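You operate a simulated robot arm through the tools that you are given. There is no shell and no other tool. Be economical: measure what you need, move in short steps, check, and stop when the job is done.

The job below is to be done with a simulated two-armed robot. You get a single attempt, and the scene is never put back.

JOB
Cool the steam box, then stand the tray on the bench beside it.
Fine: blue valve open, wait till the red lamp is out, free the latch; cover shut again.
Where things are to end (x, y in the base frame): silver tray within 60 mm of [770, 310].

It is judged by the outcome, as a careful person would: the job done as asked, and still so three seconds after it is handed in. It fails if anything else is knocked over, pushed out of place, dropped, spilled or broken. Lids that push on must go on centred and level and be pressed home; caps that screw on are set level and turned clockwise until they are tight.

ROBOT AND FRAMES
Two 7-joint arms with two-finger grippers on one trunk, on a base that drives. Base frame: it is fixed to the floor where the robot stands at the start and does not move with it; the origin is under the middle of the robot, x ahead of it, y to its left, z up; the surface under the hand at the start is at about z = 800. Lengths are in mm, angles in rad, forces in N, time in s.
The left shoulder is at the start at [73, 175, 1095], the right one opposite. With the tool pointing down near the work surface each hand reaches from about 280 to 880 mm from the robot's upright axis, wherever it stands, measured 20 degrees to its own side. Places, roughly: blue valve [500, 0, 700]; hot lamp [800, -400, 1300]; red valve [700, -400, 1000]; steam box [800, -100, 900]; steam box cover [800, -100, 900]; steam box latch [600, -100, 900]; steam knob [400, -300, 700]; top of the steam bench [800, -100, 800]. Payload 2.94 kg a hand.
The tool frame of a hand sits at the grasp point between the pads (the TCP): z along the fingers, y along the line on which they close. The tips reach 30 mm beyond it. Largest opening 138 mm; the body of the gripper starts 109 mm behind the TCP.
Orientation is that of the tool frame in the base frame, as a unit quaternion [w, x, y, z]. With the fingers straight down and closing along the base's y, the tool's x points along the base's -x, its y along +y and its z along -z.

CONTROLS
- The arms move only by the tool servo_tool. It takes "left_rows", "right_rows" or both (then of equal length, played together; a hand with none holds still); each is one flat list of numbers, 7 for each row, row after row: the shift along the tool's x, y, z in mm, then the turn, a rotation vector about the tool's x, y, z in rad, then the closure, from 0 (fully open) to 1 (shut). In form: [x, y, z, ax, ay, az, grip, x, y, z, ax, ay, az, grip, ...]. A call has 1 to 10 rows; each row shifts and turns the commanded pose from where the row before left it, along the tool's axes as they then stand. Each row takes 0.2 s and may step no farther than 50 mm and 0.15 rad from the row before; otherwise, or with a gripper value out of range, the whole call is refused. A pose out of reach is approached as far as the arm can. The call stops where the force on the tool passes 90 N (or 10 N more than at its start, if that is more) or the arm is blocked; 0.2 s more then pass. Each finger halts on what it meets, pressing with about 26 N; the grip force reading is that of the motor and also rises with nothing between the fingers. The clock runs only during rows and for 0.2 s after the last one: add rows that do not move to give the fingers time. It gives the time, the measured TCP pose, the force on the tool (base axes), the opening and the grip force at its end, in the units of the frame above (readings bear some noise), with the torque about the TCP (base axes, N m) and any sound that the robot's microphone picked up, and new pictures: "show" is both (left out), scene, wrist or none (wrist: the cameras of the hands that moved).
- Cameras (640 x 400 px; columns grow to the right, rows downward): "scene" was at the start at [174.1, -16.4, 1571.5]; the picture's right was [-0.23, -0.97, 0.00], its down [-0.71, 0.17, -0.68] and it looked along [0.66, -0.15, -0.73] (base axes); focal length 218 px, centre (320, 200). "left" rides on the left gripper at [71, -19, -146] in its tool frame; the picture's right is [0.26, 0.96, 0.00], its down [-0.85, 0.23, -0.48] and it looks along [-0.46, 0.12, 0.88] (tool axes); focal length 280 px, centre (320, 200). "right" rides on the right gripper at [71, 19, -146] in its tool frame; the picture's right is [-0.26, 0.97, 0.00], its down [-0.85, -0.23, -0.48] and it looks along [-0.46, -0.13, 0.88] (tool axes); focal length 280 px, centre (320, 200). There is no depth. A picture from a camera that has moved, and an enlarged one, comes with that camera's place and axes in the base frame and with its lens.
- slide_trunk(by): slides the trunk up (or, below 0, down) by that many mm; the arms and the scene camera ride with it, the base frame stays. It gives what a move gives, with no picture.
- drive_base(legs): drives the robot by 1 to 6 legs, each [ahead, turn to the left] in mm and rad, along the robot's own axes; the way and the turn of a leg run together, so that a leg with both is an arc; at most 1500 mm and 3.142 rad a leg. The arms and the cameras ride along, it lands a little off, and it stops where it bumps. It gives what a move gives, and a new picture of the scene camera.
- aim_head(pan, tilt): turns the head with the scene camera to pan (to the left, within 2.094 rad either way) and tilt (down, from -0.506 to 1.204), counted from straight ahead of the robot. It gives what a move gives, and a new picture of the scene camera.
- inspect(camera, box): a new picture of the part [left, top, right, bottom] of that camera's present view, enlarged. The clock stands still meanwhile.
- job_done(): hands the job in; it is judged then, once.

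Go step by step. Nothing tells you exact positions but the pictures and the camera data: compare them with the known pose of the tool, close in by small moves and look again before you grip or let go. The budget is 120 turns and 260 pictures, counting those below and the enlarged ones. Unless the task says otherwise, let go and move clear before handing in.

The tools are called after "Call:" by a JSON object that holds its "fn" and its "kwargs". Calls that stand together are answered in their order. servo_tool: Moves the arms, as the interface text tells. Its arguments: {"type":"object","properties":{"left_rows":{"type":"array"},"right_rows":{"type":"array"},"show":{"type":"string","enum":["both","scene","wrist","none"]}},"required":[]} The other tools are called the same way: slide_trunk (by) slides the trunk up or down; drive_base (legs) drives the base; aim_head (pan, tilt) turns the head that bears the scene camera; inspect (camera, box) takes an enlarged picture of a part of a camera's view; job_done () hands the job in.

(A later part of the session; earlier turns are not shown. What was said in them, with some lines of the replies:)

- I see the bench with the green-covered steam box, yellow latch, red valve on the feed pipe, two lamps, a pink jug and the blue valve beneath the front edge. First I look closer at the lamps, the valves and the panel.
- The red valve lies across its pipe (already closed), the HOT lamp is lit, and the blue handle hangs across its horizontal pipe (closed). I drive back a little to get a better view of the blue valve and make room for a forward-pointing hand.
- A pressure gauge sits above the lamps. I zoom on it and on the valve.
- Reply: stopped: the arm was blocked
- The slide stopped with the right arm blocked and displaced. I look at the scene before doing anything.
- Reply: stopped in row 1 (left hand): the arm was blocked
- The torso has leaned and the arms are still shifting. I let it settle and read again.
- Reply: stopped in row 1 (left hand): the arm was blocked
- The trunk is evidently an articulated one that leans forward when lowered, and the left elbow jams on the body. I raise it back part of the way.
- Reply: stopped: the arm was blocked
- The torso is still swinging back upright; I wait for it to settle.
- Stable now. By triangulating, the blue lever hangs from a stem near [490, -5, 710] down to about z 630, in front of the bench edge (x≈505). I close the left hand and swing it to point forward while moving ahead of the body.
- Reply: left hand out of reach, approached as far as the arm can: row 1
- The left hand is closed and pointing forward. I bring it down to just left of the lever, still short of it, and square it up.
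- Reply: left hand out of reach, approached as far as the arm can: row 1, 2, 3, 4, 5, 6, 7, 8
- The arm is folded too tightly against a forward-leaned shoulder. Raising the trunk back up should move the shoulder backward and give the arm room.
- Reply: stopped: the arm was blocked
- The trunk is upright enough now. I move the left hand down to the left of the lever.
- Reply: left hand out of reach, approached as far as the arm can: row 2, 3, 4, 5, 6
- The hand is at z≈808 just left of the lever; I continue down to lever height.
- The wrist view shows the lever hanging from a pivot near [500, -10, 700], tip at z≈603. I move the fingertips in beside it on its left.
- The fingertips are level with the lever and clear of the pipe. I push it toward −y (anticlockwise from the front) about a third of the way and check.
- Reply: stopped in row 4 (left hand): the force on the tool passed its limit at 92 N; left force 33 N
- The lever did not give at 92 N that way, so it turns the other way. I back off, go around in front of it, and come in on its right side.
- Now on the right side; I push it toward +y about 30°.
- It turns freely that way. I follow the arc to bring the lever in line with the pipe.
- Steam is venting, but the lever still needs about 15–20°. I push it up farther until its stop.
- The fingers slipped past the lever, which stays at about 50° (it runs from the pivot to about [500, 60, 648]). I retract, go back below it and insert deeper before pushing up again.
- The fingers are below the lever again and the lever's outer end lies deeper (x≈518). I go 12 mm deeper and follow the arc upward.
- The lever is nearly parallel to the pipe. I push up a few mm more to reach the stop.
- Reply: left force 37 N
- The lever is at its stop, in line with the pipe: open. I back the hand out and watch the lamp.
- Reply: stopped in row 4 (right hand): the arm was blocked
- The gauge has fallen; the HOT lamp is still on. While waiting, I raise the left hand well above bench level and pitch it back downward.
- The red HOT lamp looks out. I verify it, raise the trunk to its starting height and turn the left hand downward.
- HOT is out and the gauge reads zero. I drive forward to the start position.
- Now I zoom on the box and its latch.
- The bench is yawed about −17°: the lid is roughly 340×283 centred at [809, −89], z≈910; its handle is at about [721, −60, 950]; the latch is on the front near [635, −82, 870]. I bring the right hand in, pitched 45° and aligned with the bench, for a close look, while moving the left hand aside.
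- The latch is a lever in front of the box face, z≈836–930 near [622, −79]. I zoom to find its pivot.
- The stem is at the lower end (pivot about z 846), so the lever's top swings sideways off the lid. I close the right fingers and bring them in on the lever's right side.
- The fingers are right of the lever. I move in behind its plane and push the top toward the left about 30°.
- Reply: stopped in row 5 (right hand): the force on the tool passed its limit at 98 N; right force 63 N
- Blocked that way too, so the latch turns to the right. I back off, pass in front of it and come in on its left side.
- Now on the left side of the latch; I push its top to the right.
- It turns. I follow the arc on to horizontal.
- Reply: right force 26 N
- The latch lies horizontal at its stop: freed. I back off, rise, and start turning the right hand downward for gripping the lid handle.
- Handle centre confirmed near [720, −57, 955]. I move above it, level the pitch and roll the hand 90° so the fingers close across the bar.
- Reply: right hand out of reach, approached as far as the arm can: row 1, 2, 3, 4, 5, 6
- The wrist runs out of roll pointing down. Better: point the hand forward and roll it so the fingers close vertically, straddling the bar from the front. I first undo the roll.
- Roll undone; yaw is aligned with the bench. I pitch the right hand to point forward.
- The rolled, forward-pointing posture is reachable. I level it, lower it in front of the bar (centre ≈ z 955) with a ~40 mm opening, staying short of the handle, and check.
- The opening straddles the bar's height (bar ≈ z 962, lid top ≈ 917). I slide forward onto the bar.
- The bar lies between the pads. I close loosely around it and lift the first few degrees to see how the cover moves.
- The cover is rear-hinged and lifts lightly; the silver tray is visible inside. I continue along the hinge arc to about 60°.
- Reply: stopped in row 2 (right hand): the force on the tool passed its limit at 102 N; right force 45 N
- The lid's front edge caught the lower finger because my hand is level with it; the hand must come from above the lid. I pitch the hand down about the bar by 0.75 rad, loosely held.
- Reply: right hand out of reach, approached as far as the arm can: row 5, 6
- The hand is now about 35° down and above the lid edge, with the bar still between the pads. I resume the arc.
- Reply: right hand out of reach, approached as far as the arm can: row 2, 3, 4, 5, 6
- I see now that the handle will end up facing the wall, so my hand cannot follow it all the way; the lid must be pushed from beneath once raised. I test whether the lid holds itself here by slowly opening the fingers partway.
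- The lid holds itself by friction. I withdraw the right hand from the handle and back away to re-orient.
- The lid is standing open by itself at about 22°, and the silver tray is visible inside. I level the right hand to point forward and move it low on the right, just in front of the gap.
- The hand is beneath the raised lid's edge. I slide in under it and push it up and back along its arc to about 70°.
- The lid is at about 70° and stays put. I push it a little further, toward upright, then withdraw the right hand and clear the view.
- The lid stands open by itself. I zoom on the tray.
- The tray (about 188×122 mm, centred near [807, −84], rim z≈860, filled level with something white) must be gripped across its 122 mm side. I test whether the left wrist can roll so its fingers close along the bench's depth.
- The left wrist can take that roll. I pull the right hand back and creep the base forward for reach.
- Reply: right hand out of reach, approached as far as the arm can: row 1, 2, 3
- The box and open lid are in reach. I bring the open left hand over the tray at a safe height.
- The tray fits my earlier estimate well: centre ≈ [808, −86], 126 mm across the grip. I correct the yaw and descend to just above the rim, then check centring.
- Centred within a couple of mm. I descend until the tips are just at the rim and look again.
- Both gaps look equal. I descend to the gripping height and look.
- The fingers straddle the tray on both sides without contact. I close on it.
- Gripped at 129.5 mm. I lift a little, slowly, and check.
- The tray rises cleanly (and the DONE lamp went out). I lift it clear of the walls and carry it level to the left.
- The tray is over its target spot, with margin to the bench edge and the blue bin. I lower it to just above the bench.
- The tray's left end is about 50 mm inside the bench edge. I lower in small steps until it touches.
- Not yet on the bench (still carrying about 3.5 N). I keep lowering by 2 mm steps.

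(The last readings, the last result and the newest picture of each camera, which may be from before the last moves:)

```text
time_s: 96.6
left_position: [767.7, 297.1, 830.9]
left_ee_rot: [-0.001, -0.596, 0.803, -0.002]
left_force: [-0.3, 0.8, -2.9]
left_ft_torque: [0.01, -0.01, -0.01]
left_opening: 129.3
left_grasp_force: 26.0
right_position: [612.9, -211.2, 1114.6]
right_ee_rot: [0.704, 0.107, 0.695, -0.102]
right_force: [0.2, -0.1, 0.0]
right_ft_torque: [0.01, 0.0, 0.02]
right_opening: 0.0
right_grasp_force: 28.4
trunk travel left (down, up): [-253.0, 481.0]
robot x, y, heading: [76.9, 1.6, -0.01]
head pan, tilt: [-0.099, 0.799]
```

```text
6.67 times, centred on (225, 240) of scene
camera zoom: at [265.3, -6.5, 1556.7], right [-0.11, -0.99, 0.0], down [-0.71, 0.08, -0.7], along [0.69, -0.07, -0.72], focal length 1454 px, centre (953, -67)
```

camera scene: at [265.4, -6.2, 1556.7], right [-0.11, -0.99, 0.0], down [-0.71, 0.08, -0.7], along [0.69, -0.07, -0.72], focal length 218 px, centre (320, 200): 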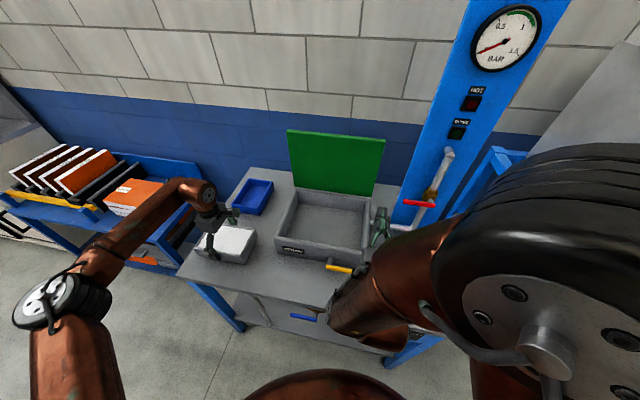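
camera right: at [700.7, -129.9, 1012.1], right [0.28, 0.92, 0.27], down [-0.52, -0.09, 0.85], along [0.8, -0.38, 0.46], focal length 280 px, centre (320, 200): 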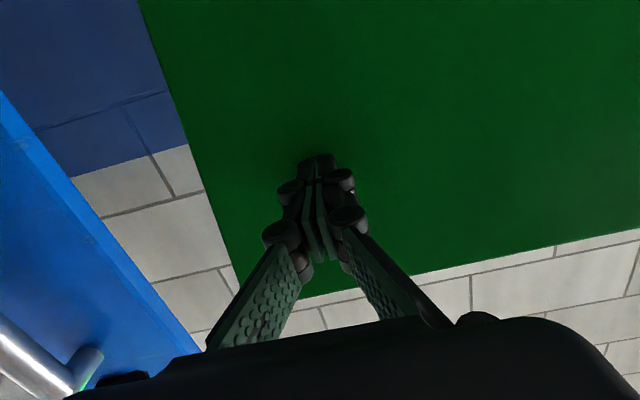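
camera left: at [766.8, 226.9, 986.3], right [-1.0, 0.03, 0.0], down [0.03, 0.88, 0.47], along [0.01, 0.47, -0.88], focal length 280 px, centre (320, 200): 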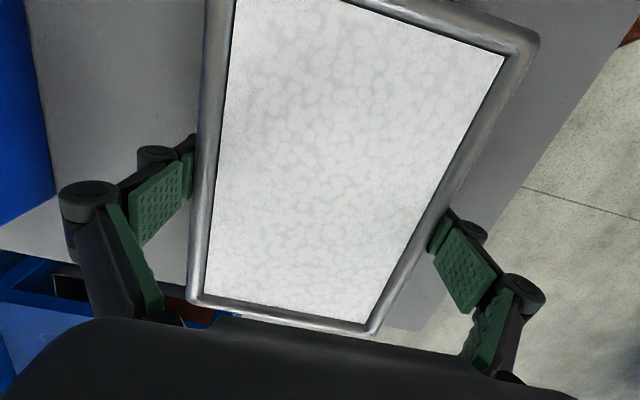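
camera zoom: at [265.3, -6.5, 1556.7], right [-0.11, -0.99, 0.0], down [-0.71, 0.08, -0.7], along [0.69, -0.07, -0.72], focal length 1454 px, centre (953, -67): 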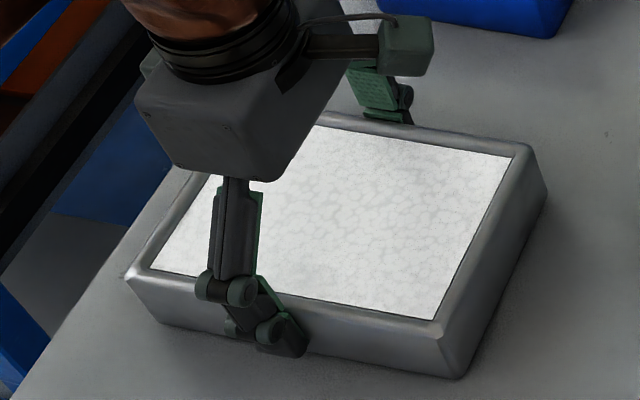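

Very near the bench. I continue in 1 mm steps, watching the vertical force.

Call:
{"fn": "servo_tool", "kwargs": {"left_rows": [0, 0, 1, 0, 0, 0, 1, 0, 0, 1, 0, 0, 0, 1, 0, 0, 0, 0, 0, 0, 1], "show": "none"}}

Call:
{"fn": "servo_tool", "kwargs": {"left_rows": [0, 0, 1, 0, 0, 0, 1, 0, 0, 1, 0, 0, 0, 1, 0, 0, 0, 0, 0, 0, 1], "show": "none"}}

```text
time_s: 97.4
left_position: [766.7, 297.2, 831.1]
left_ee_rot: [-0.001, -0.596, 0.803, -0.002]
left_force: [-0.7, 0.0, -2.9]
left_ft_torque: [0.03, -0.01, 0.0]
left_opening: 129.3
left_grasp_force: 25.3
right_position: [612.5, -210.3, 1114.3]
right_ee_rot: [0.704, 0.106, 0.695, -0.102]
right_force: [-0.3, 0.4, 0.2]
right_ft_torque: [-0.04, 0.02, 0.01]
right_opening: 0.2
right_grasp_force: 28.4
trunk travel left (down, up): [-253.0, 481.0]
robot x, y, heading: [70.3, 2.5, -0.006]
head pan, tilt: [-0.099, 0.799]
```

```text
time_s: 98.2
left_position: [766.9, 296.7, 829.5]
left_ee_rot: [-0.001, -0.596, 0.803, -0.002]
left_force: [1.4, 1.8, 4.8]
left_ft_torque: [0.22, 0.42, -0.21]
left_opening: 129.6
left_grasp_force: 25.9
right_position: [612.6, -210.8, 1114.7]
right_ee_rot: [0.703, 0.106, 0.695, -0.102]
right_force: [-0.5, 0.1, 0.4]
right_ft_torque: [0.0, 0.01, -0.01]
right_opening: 0.0
right_grasp_force: 28.8
trunk travel left (down, up): [-253.0, 481.0]
robot x, y, heading: [74.5, -0.9, -0.003]
head pan, tilt: [-0.099, 0.799]
```

The force reversed: the tray is down. I open the fingers gently and rise straight up.

Call:
{"fn": "servo_tool", "kwargs": {"left_rows": [0, 0, 0, 0, 0, 0, 0.03, 0, 0, 0, 0, 0, 0, 0, 0, 0, 0, 0, 0, 0, 0], "show": "wrist"}}

```text
time_s: 99.0
left_position: [767.2, 296.6, 827.6]
left_ee_rot: [0.0, -0.596, 0.803, -0.002]
left_force: [0.2, 0.9, 0.6]
left_ft_torque: [-0.06, 0.03, 0.01]
left_opening: 138.2
left_grasp_force: 0.1
right_position: [612.4, -209.4, 1113.8]
right_ee_rot: [0.704, 0.106, 0.695, -0.102]
right_force: [-0.4, 0.6, -0.3]
right_ft_torque: [-0.01, -0.01, -0.02]
right_opening: 0.0
right_grasp_force: 28.8
trunk travel left (down, up): [-253.0, 481.0]
robot x, y, heading: [72.1, 3.0, -0.011]
head pan, tilt: [-0.099, 0.799]
camera left: at [766.3, 226.1, 974.9], right [-1.0, 0.03, 0.0], down [0.03, 0.88, 0.47], along [0.01, 0.47, -0.88], focal length 280 px, centre (320, 200)
```

left: 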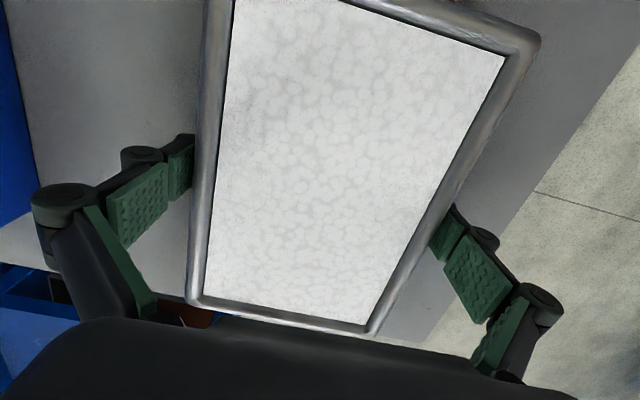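

Released with no drag. I raise the left hand.

Call:
{"fn": "servo_tool", "kwargs": {"left_rows": [0, 0, -10, 0, 0, 0, 0, 0, 0, -15, 0, 0, 0, 0, 0, 0, -25, 0, 0, 0, 0, 0, 0, -45, 0, 0, 0, 0, 0, 0, -45, 0, 0, 0, 0, 0, 0, -45, 0, 0, 0, 0, 0, 0, -45, 0, 0, 0, 0, 0, 0, -45, 0, 0, 0, 0, 0, 0, -45, 0, 0, 0, 0], "show": "both"}}

```text
time_s: 101.0
left_position: [763.5, 298.1, 1151.2]
left_ee_rot: [-0.001, -0.596, 0.803, -0.001]
left_force: [-0.2, 0.0, -1.1]
left_ft_torque: [0.03, -0.06, 0.0]
left_opening: 137.9
left_grasp_force: 0.1
right_position: [611.2, -210.3, 1115.5]
right_ee_rot: [0.704, 0.106, 0.695, -0.101]
right_force: [0.5, 0.2, 0.5]
right_ft_torque: [0.03, 0.03, 0.02]
right_opening: 0.0
right_grasp_force: 28.4
trunk travel left (down, up): [-253.0, 481.0]
robot x, y, heading: [79.0, -0.8, -0.008]
head pan, tilt: [-0.099, 0.799]
camera scene: at [263.1, -8.2, 1557.1], right [-0.11, -0.99, 0.0], down [-0.71, 0.08, -0.7], along [0.69, -0.07, -0.72], focal length 218 px, centre (320, 200)
camera left: at [762.7, 227.6, 1298.0], right [-1.0, 0.03, 0.0], down [0.02, 0.88, 0.47], along [0.01, 0.47, -0.88], focal length 280 px, centre (320, 200)
```

scene: 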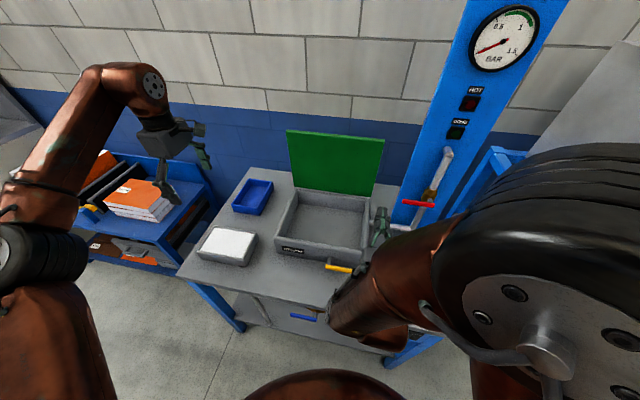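
left: 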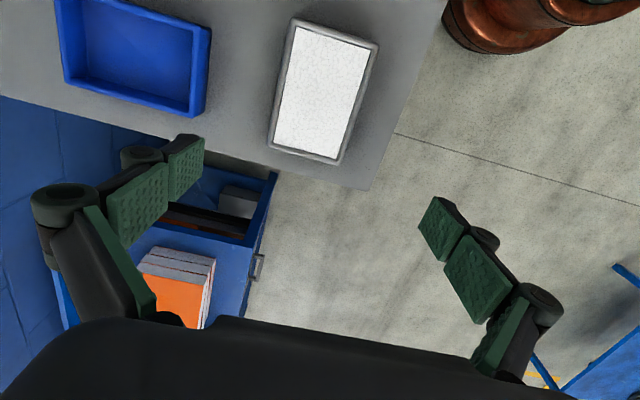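

The tray stands on the bench well inside its edge. Now to shut the cover: the lid is nearly vertical (top edge ≈ v 938 in bench depth, z≈1178). I bring the right hand up, pitched steeply, to reach over its top to the right of the handle.

Call:
{"fn": "servo_tool", "kwargs": {"right_rows": [-21, 9, 30, 0, 0.137, 0, 1, -24.9, 9, 26.8, 0, 0.137, 0, 1, -28.3, 9, 23.2, 0, 0.137, 0, 1, -31.2, 9, 19.1, 0, 0.137, 0, 1, -33.6, 9, 14.6, 0, 0.137, 0, 1, -35.2, 9, 9.9, 0, 0.137, 0, 1, -36.3, 9, 5, 0, 0.137, 0, 1], "show": "both"}}

```text
time_s: 102.6
left_position: [768.8, 299.7, 1147.6]
left_ee_rot: [-0.002, -0.596, 0.803, -0.001]
left_force: [0.7, 0.5, 0.9]
left_ft_torque: [-0.03, 0.06, 0.03]
left_opening: 138.2
left_grasp_force: 0.0
right_position: [833.3, -210.2, 1260.9]
right_ee_rot: [0.301, 0.14, 0.942, -0.041]
right_force: [0.0, 0.1, -0.7]
right_ft_torque: [-0.01, 0.05, -0.03]
right_opening: 0.0
right_grasp_force: 28.3
trunk travel left (down, up): [-253.0, 481.0]
robot x, y, heading: [75.5, -3.7, -0.007]
head pan, tilt: [-0.099, 0.799]
camera scene: at [268.8, -5.3, 1556.5], right [-0.11, -0.99, 0.0], down [-0.71, 0.08, -0.7], along [0.69, -0.08, -0.72], focal length 218 px, centre (320, 200)
camera right: at [702.0, -152.8, 1339.0], right [0.48, 0.86, 0.16], down [0.33, -0.35, 0.88], along [0.81, -0.37, -0.45], focal length 280 px, centre (320, 200)
```

scene: 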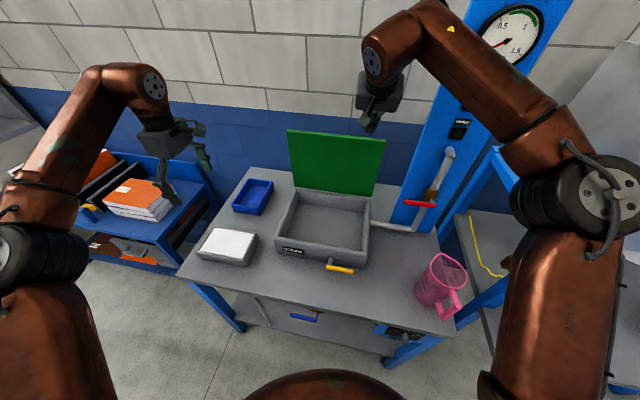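
right: 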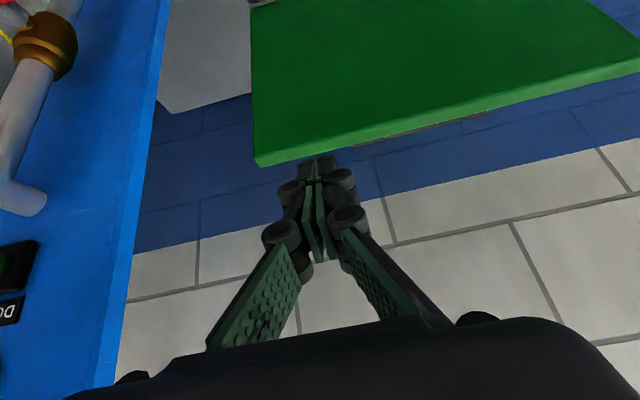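

The fingertips are just above and in front of the lid's top edge, right of the handle. I go over and lower the tips behind it.

Call:
{"fn": "servo_tool", "kwargs": {"right_rows": [-31.8, 0, 22.6, 0, 0, 0, 1, -31.8, 0, 22.6, 0, 0, 0, 1, -31.8, 0, 22.6, 0, 0, 0, 1, 25.5, 0, 35.9, 0, 0, 0, 1, 25.5, 0, 35.9, 0, 0, 0, 1], "show": "both"}}

```text
time_s: 103.8
left_position: [766.6, 300.5, 1146.9]
left_ee_rot: [-0.002, -0.596, 0.803, -0.002]
left_force: [0.1, 0.9, -0.4]
left_ft_torque: [-0.05, 0.05, 0.0]
left_opening: 138.1
left_grasp_force: 0.2
right_position: [942.0, -242.8, 1176.3]
right_ee_rot: [0.303, 0.14, 0.942, -0.042]
right_force: [0.1, 0.0, 0.6]
right_ft_torque: [-0.05, 0.03, -0.04]
right_opening: 0.1
right_grasp_force: 28.5
trunk travel left (down, up): [-253.0, 481.0]
robot x, y, heading: [79.8, 0.0, -0.005]
head pan, tilt: [-0.099, 0.799]
camera scene: at [266.4, -5.5, 1556.6], right [-0.11, -0.99, 0.0], down [-0.71, 0.08, -0.7], along [0.69, -0.07, -0.72], focal length 218 px, centre (320, 200)
camera right: at [811.1, -185.0, 1253.4], right [0.48, 0.86, 0.16], down [0.32, -0.35, 0.88], along [0.81, -0.37, -0.45], focal length 280 px, centre (320, 200)
```

scene: 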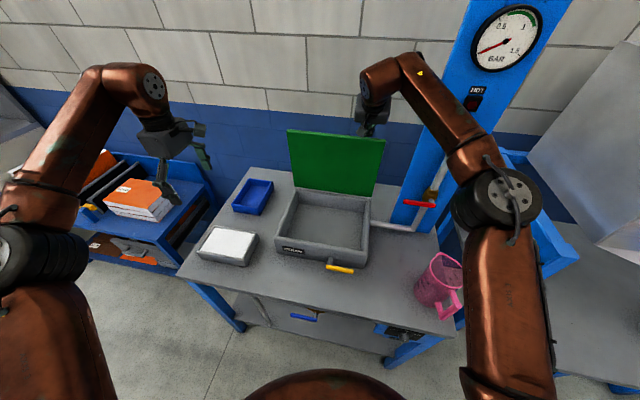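
right: 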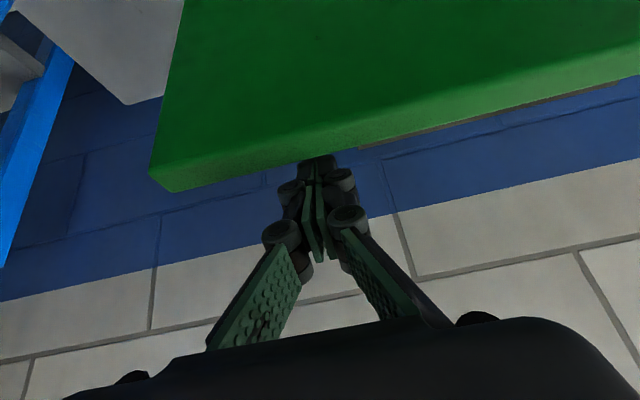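

The tips are hooked behind the top edge. I draw the lid toward the robot and down along its arc to about 45°.

Call:
{"fn": "servo_tool", "kwargs": {"right_rows": [25.6, 0, -15.7, 0, 0, 0, 1, 25.6, 0, -15.7, 0, 0, 0, 1, 25.6, 0, -15.7, 0, 0, 0, 1, 31.1, 0, -9.8, 0, 0, 0, 1, 31.1, 0, -9.8, 0, 0, 0, 1, 32.3, 0, -2, 0, 0, 0, 1, 32.3, 0, -2, 0, 0, 0, 1], "show": "both"}}

```text
time_s: 105.4
left_position: [766.8, 300.4, 1149.6]
left_ee_rot: [-0.001, -0.597, 0.802, -0.002]
left_force: [-0.4, 0.6, 0.4]
left_ft_torque: [-0.01, -0.02, 0.0]
left_opening: 138.0
left_grasp_force: 0.0
right_position: [744.1, -184.6, 1116.0]
right_ee_rot: [0.305, 0.142, 0.941, -0.041]
right_force: [-0.6, -0.5, 0.6]
right_ft_torque: [0.02, 0.0, -0.01]
right_opening: 0.0
right_grasp_force: 28.2
trunk travel left (down, up): [-253.0, 481.0]
robot x, y, heading: [76.9, 1.6, -0.007]
head pan, tilt: [-0.099, 0.799]
camera scene: at [264.6, -6.9, 1556.8], right [-0.11, -0.99, 0.0], down [-0.71, 0.08, -0.7], along [0.69, -0.07, -0.72], focal length 218 px, centre (320, 200)
camera right: at [612.1, -125.1, 1193.5], right [0.48, 0.86, 0.16], down [0.32, -0.35, 0.88], along [0.81, -0.37, -0.45], focal length 280 px, centre (320, 200)
```

scene: 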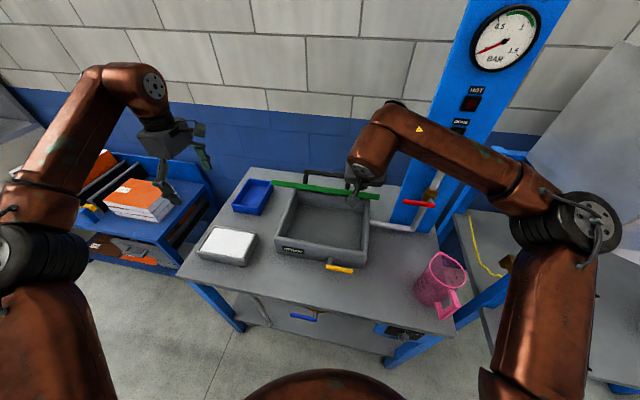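
right: 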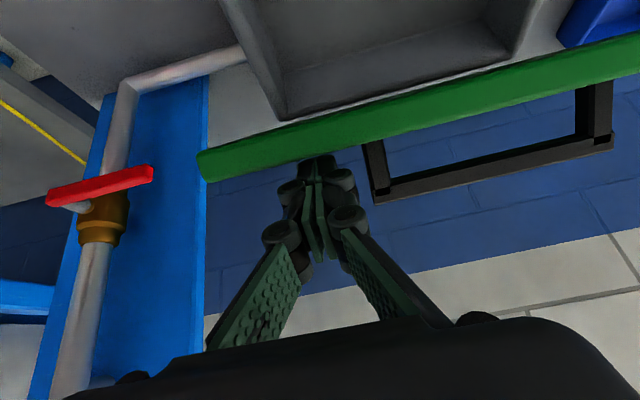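

It follows well. I continue pushing the lid down from its top face toward closed.

Call:
{"fn": "servo_tool", "kwargs": {"right_rows": [33.6, 0, 6.8, 0, 0, 0, 1, 33.6, 0, 6.8, 0, 0, 0, 1, 29, 0, 15, 0, 0, 0, 1, 29, 0, 15, 0, 0, 0, 1, 16.6, 0, 14, 0, 0, 0, 1], "show": "both"}}

```text
time_s: 106.6
left_position: [765.4, 299.5, 1148.7]
left_ee_rot: [-0.002, -0.597, 0.803, -0.001]
left_force: [0.4, -0.4, 0.0]
left_ft_torque: [-0.01, 0.04, 0.02]
left_opening: 137.8
left_grasp_force: 0.0
right_position: [667.4, -160.1, 987.4]
right_ee_rot: [0.304, 0.142, 0.941, -0.042]
right_force: [-0.1, 0.3, 0.2]
right_ft_torque: [-0.01, 0.02, -0.02]
right_opening: 0.0
right_grasp_force: 28.4
trunk travel left (down, up): [-253.0, 481.0]
robot x, y, heading: [74.3, -0.4, -0.006]
head pan, tilt: [-0.099, 0.799]
camera scene: at [265.5, -7.3, 1556.6], right [-0.11, -0.99, 0.0], down [-0.71, 0.08, -0.7], along [0.69, -0.07, -0.72], focal length 218 px, centre (320, 200)
camera right: at [535.5, -101.8, 1064.3], right [0.48, 0.86, 0.16], down [0.32, -0.35, 0.88], along [0.81, -0.37, -0.45], focal length 280 px, centre (320, 200)
```

scene: 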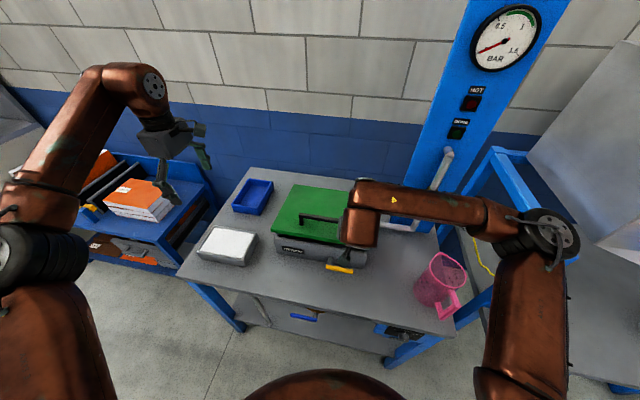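
right: 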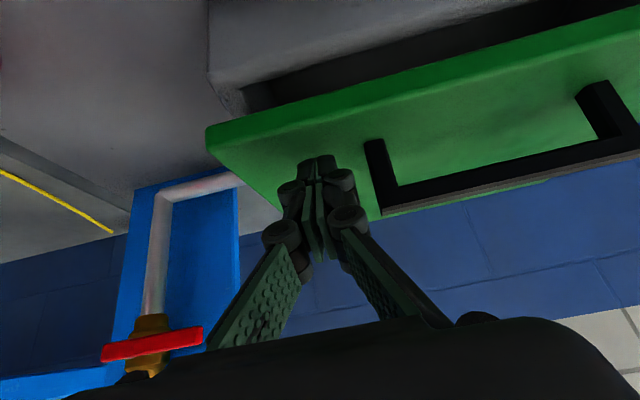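

Nearly shut; I press it down the rest of the way in small steps.

Call:
{"fn": "servo_tool", "kwargs": {"right_rows": [12.5, 0, 10.7, 0, 0, 0, 1, 12.5, 0, 10.7, 0, 0, 0, 1, 5.4, 0, 6, 0, 0, 0, 1, 2.9, 0, 4.1, 0, 0, 0, 1, 2.3, 0, 3.3, 0, 0, 0, 1], "show": "wrist"}}

```text
time_s: 107.8
left_position: [761.3, 298.6, 1151.9]
left_ee_rot: [0.001, -0.596, 0.803, -0.001]
left_force: [0.1, -0.1, -0.5]
left_ft_torque: [-0.01, -0.02, -0.02]
left_opening: 137.9
left_grasp_force: 0.0
right_position: [658.4, -157.4, 948.5]
right_ee_rot: [0.312, 0.144, 0.938, -0.039]
right_force: [-4.8, -8.2, 55.5]
right_ft_torque: [-0.35, -0.14, 0.22]
right_opening: 5.9
right_grasp_force: 28.1
trunk travel left (down, up): [-253.0, 481.0]
robot x, y, heading: [77.4, -0.1, -0.003]
head pan, tilt: [-0.099, 0.799]
camera right: at [525.5, -99.2, 1022.9], right [0.48, 0.86, 0.17], down [0.31, -0.35, 0.88], along [0.82, -0.37, -0.43], focal length 280 px, centre (320, 200)
```

right: 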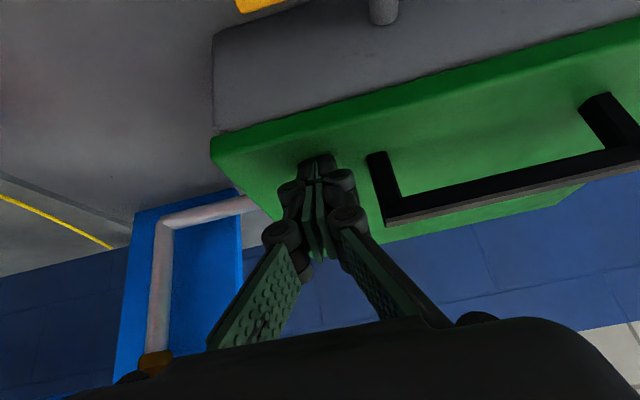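

The cover is shut flush (pressed with about 55 N). I lift the right hand away and check the whole scene.

Call:
{"fn": "servo_tool", "kwargs": {"right_rows": [-3, 0, -15, 0, 0, 0, 1, -10, 0, -35, 0, 0, 0, 1, -10, 0, -40, 0, 0, 0, 1, -10, 0, -40, 0, 0, 0, 1, -10, -10, -40, 0, 0, 0, 1], "show": "scene"}}

Call:
{"fn": "inspect", "kwargs": {"camera": "scene", "box": [180, 150, 480, 340]}}

Call:
{"fn": "inspect", "kwargs": {"camera": "right", "box": [0, 0, 640, 400]}}

```text
time_s: 109.0
left_position: [764.6, 299.8, 1149.3]
left_ee_rot: [0.0, -0.595, 0.803, -0.001]
left_force: [-1.3, -0.1, 0.3]
left_ft_torque: [0.04, -0.04, 0.0]
left_opening: 138.0
left_grasp_force: 0.0
right_position: [594.3, -147.5, 1101.8]
right_ee_rot: [0.305, 0.141, 0.941, -0.042]
right_force: [0.8, -1.1, -0.7]
right_ft_torque: [-0.02, 0.0, 0.02]
right_opening: 0.0
right_grasp_force: 27.8
trunk travel left (down, up): [-253.0, 481.0]
robot x, y, heading: [76.6, -3.0, -0.008]
head pan, tilt: [-0.099, 0.799]
camera scene: at [264.0, -7.3, 1557.0], right [-0.11, -0.99, 0.0], down [-0.71, 0.08, -0.7], along [0.69, -0.07, -0.72], focal length 218 px, centre (320, 200)
```

scene: 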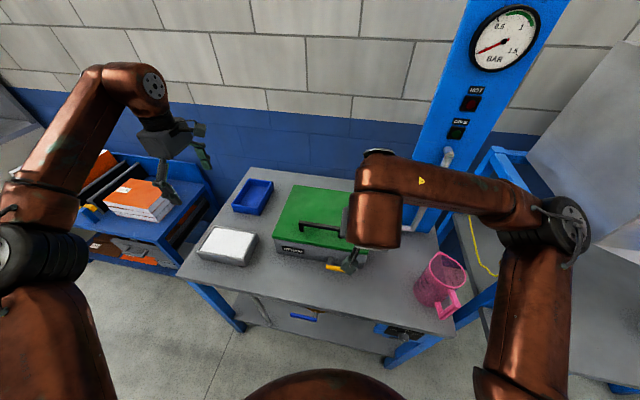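

```text
2.11 times, centred on (330, 245) of scene
camera zoom: at [264.0, -7.3, 1557.0], right [-0.11, -0.99, 0.0], down [-0.71, 0.08, -0.7], along [0.69, -0.07, -0.72], focal length 459 px, centre (299, 105)
```

zoom: 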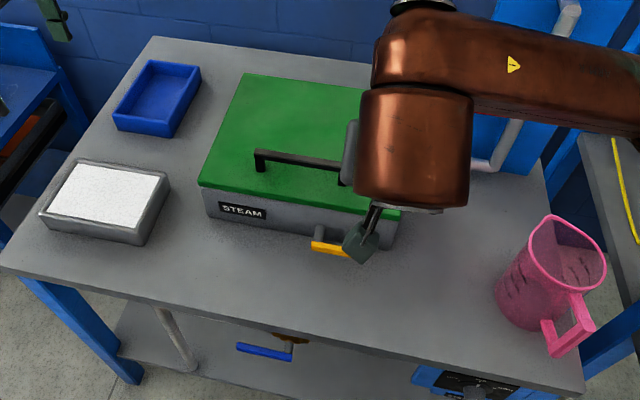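

```text
1.00 times, centred on (320, 200) of right (not enlarged: the box is as wide or as high as the picture)
camera zoom: at [462.2, -89.8, 1179.1], right [0.48, 0.86, 0.16], down [0.32, -0.35, 0.88], along [0.81, -0.37, -0.45], focal length 280 px, centre (320, 200)
```

zoom: 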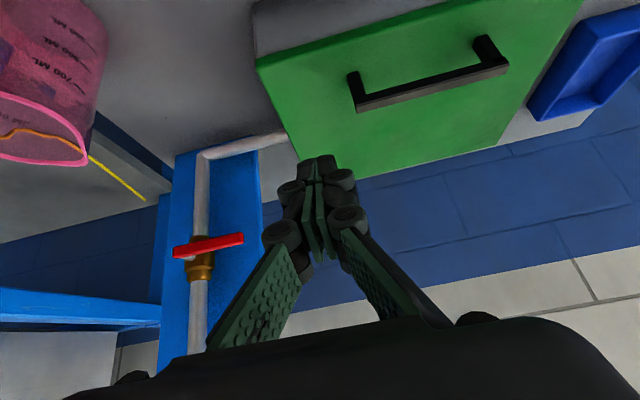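

The blue valve is open, the HOT lamp went out before the latch was freed, the cover is shut again, and the silver tray stands near [767, 297] with both hands clear.

Call:
{"fn": "job_done", "kwargs": {}}

```text
The job is handed in.
```

The job is handed in: the steam box was cooled, the tray stands on the bench beside it, and the cover is shut.

- **Cooling:** I opened the blue valve, and the red HOT lamp was out with the gauge at zero before I touched the latch. The red valve was already closed, so I left it alone.
- **Tray:** It stands level at about [767, 297], roughly 15 mm from the target. Its white contents show no spill.
- **Cover:** It is pressed down flush. I left the latch free and the blue valve open.
- **Forces:** I first pushed both the blue lever and the latch the wrong way, to about 92 N and 98 N before the force limit stopped me. Both then turned freely the other way, and I saw no damage.

The jug, the blue bin and the other items are upright, and I saw nothing out of place.
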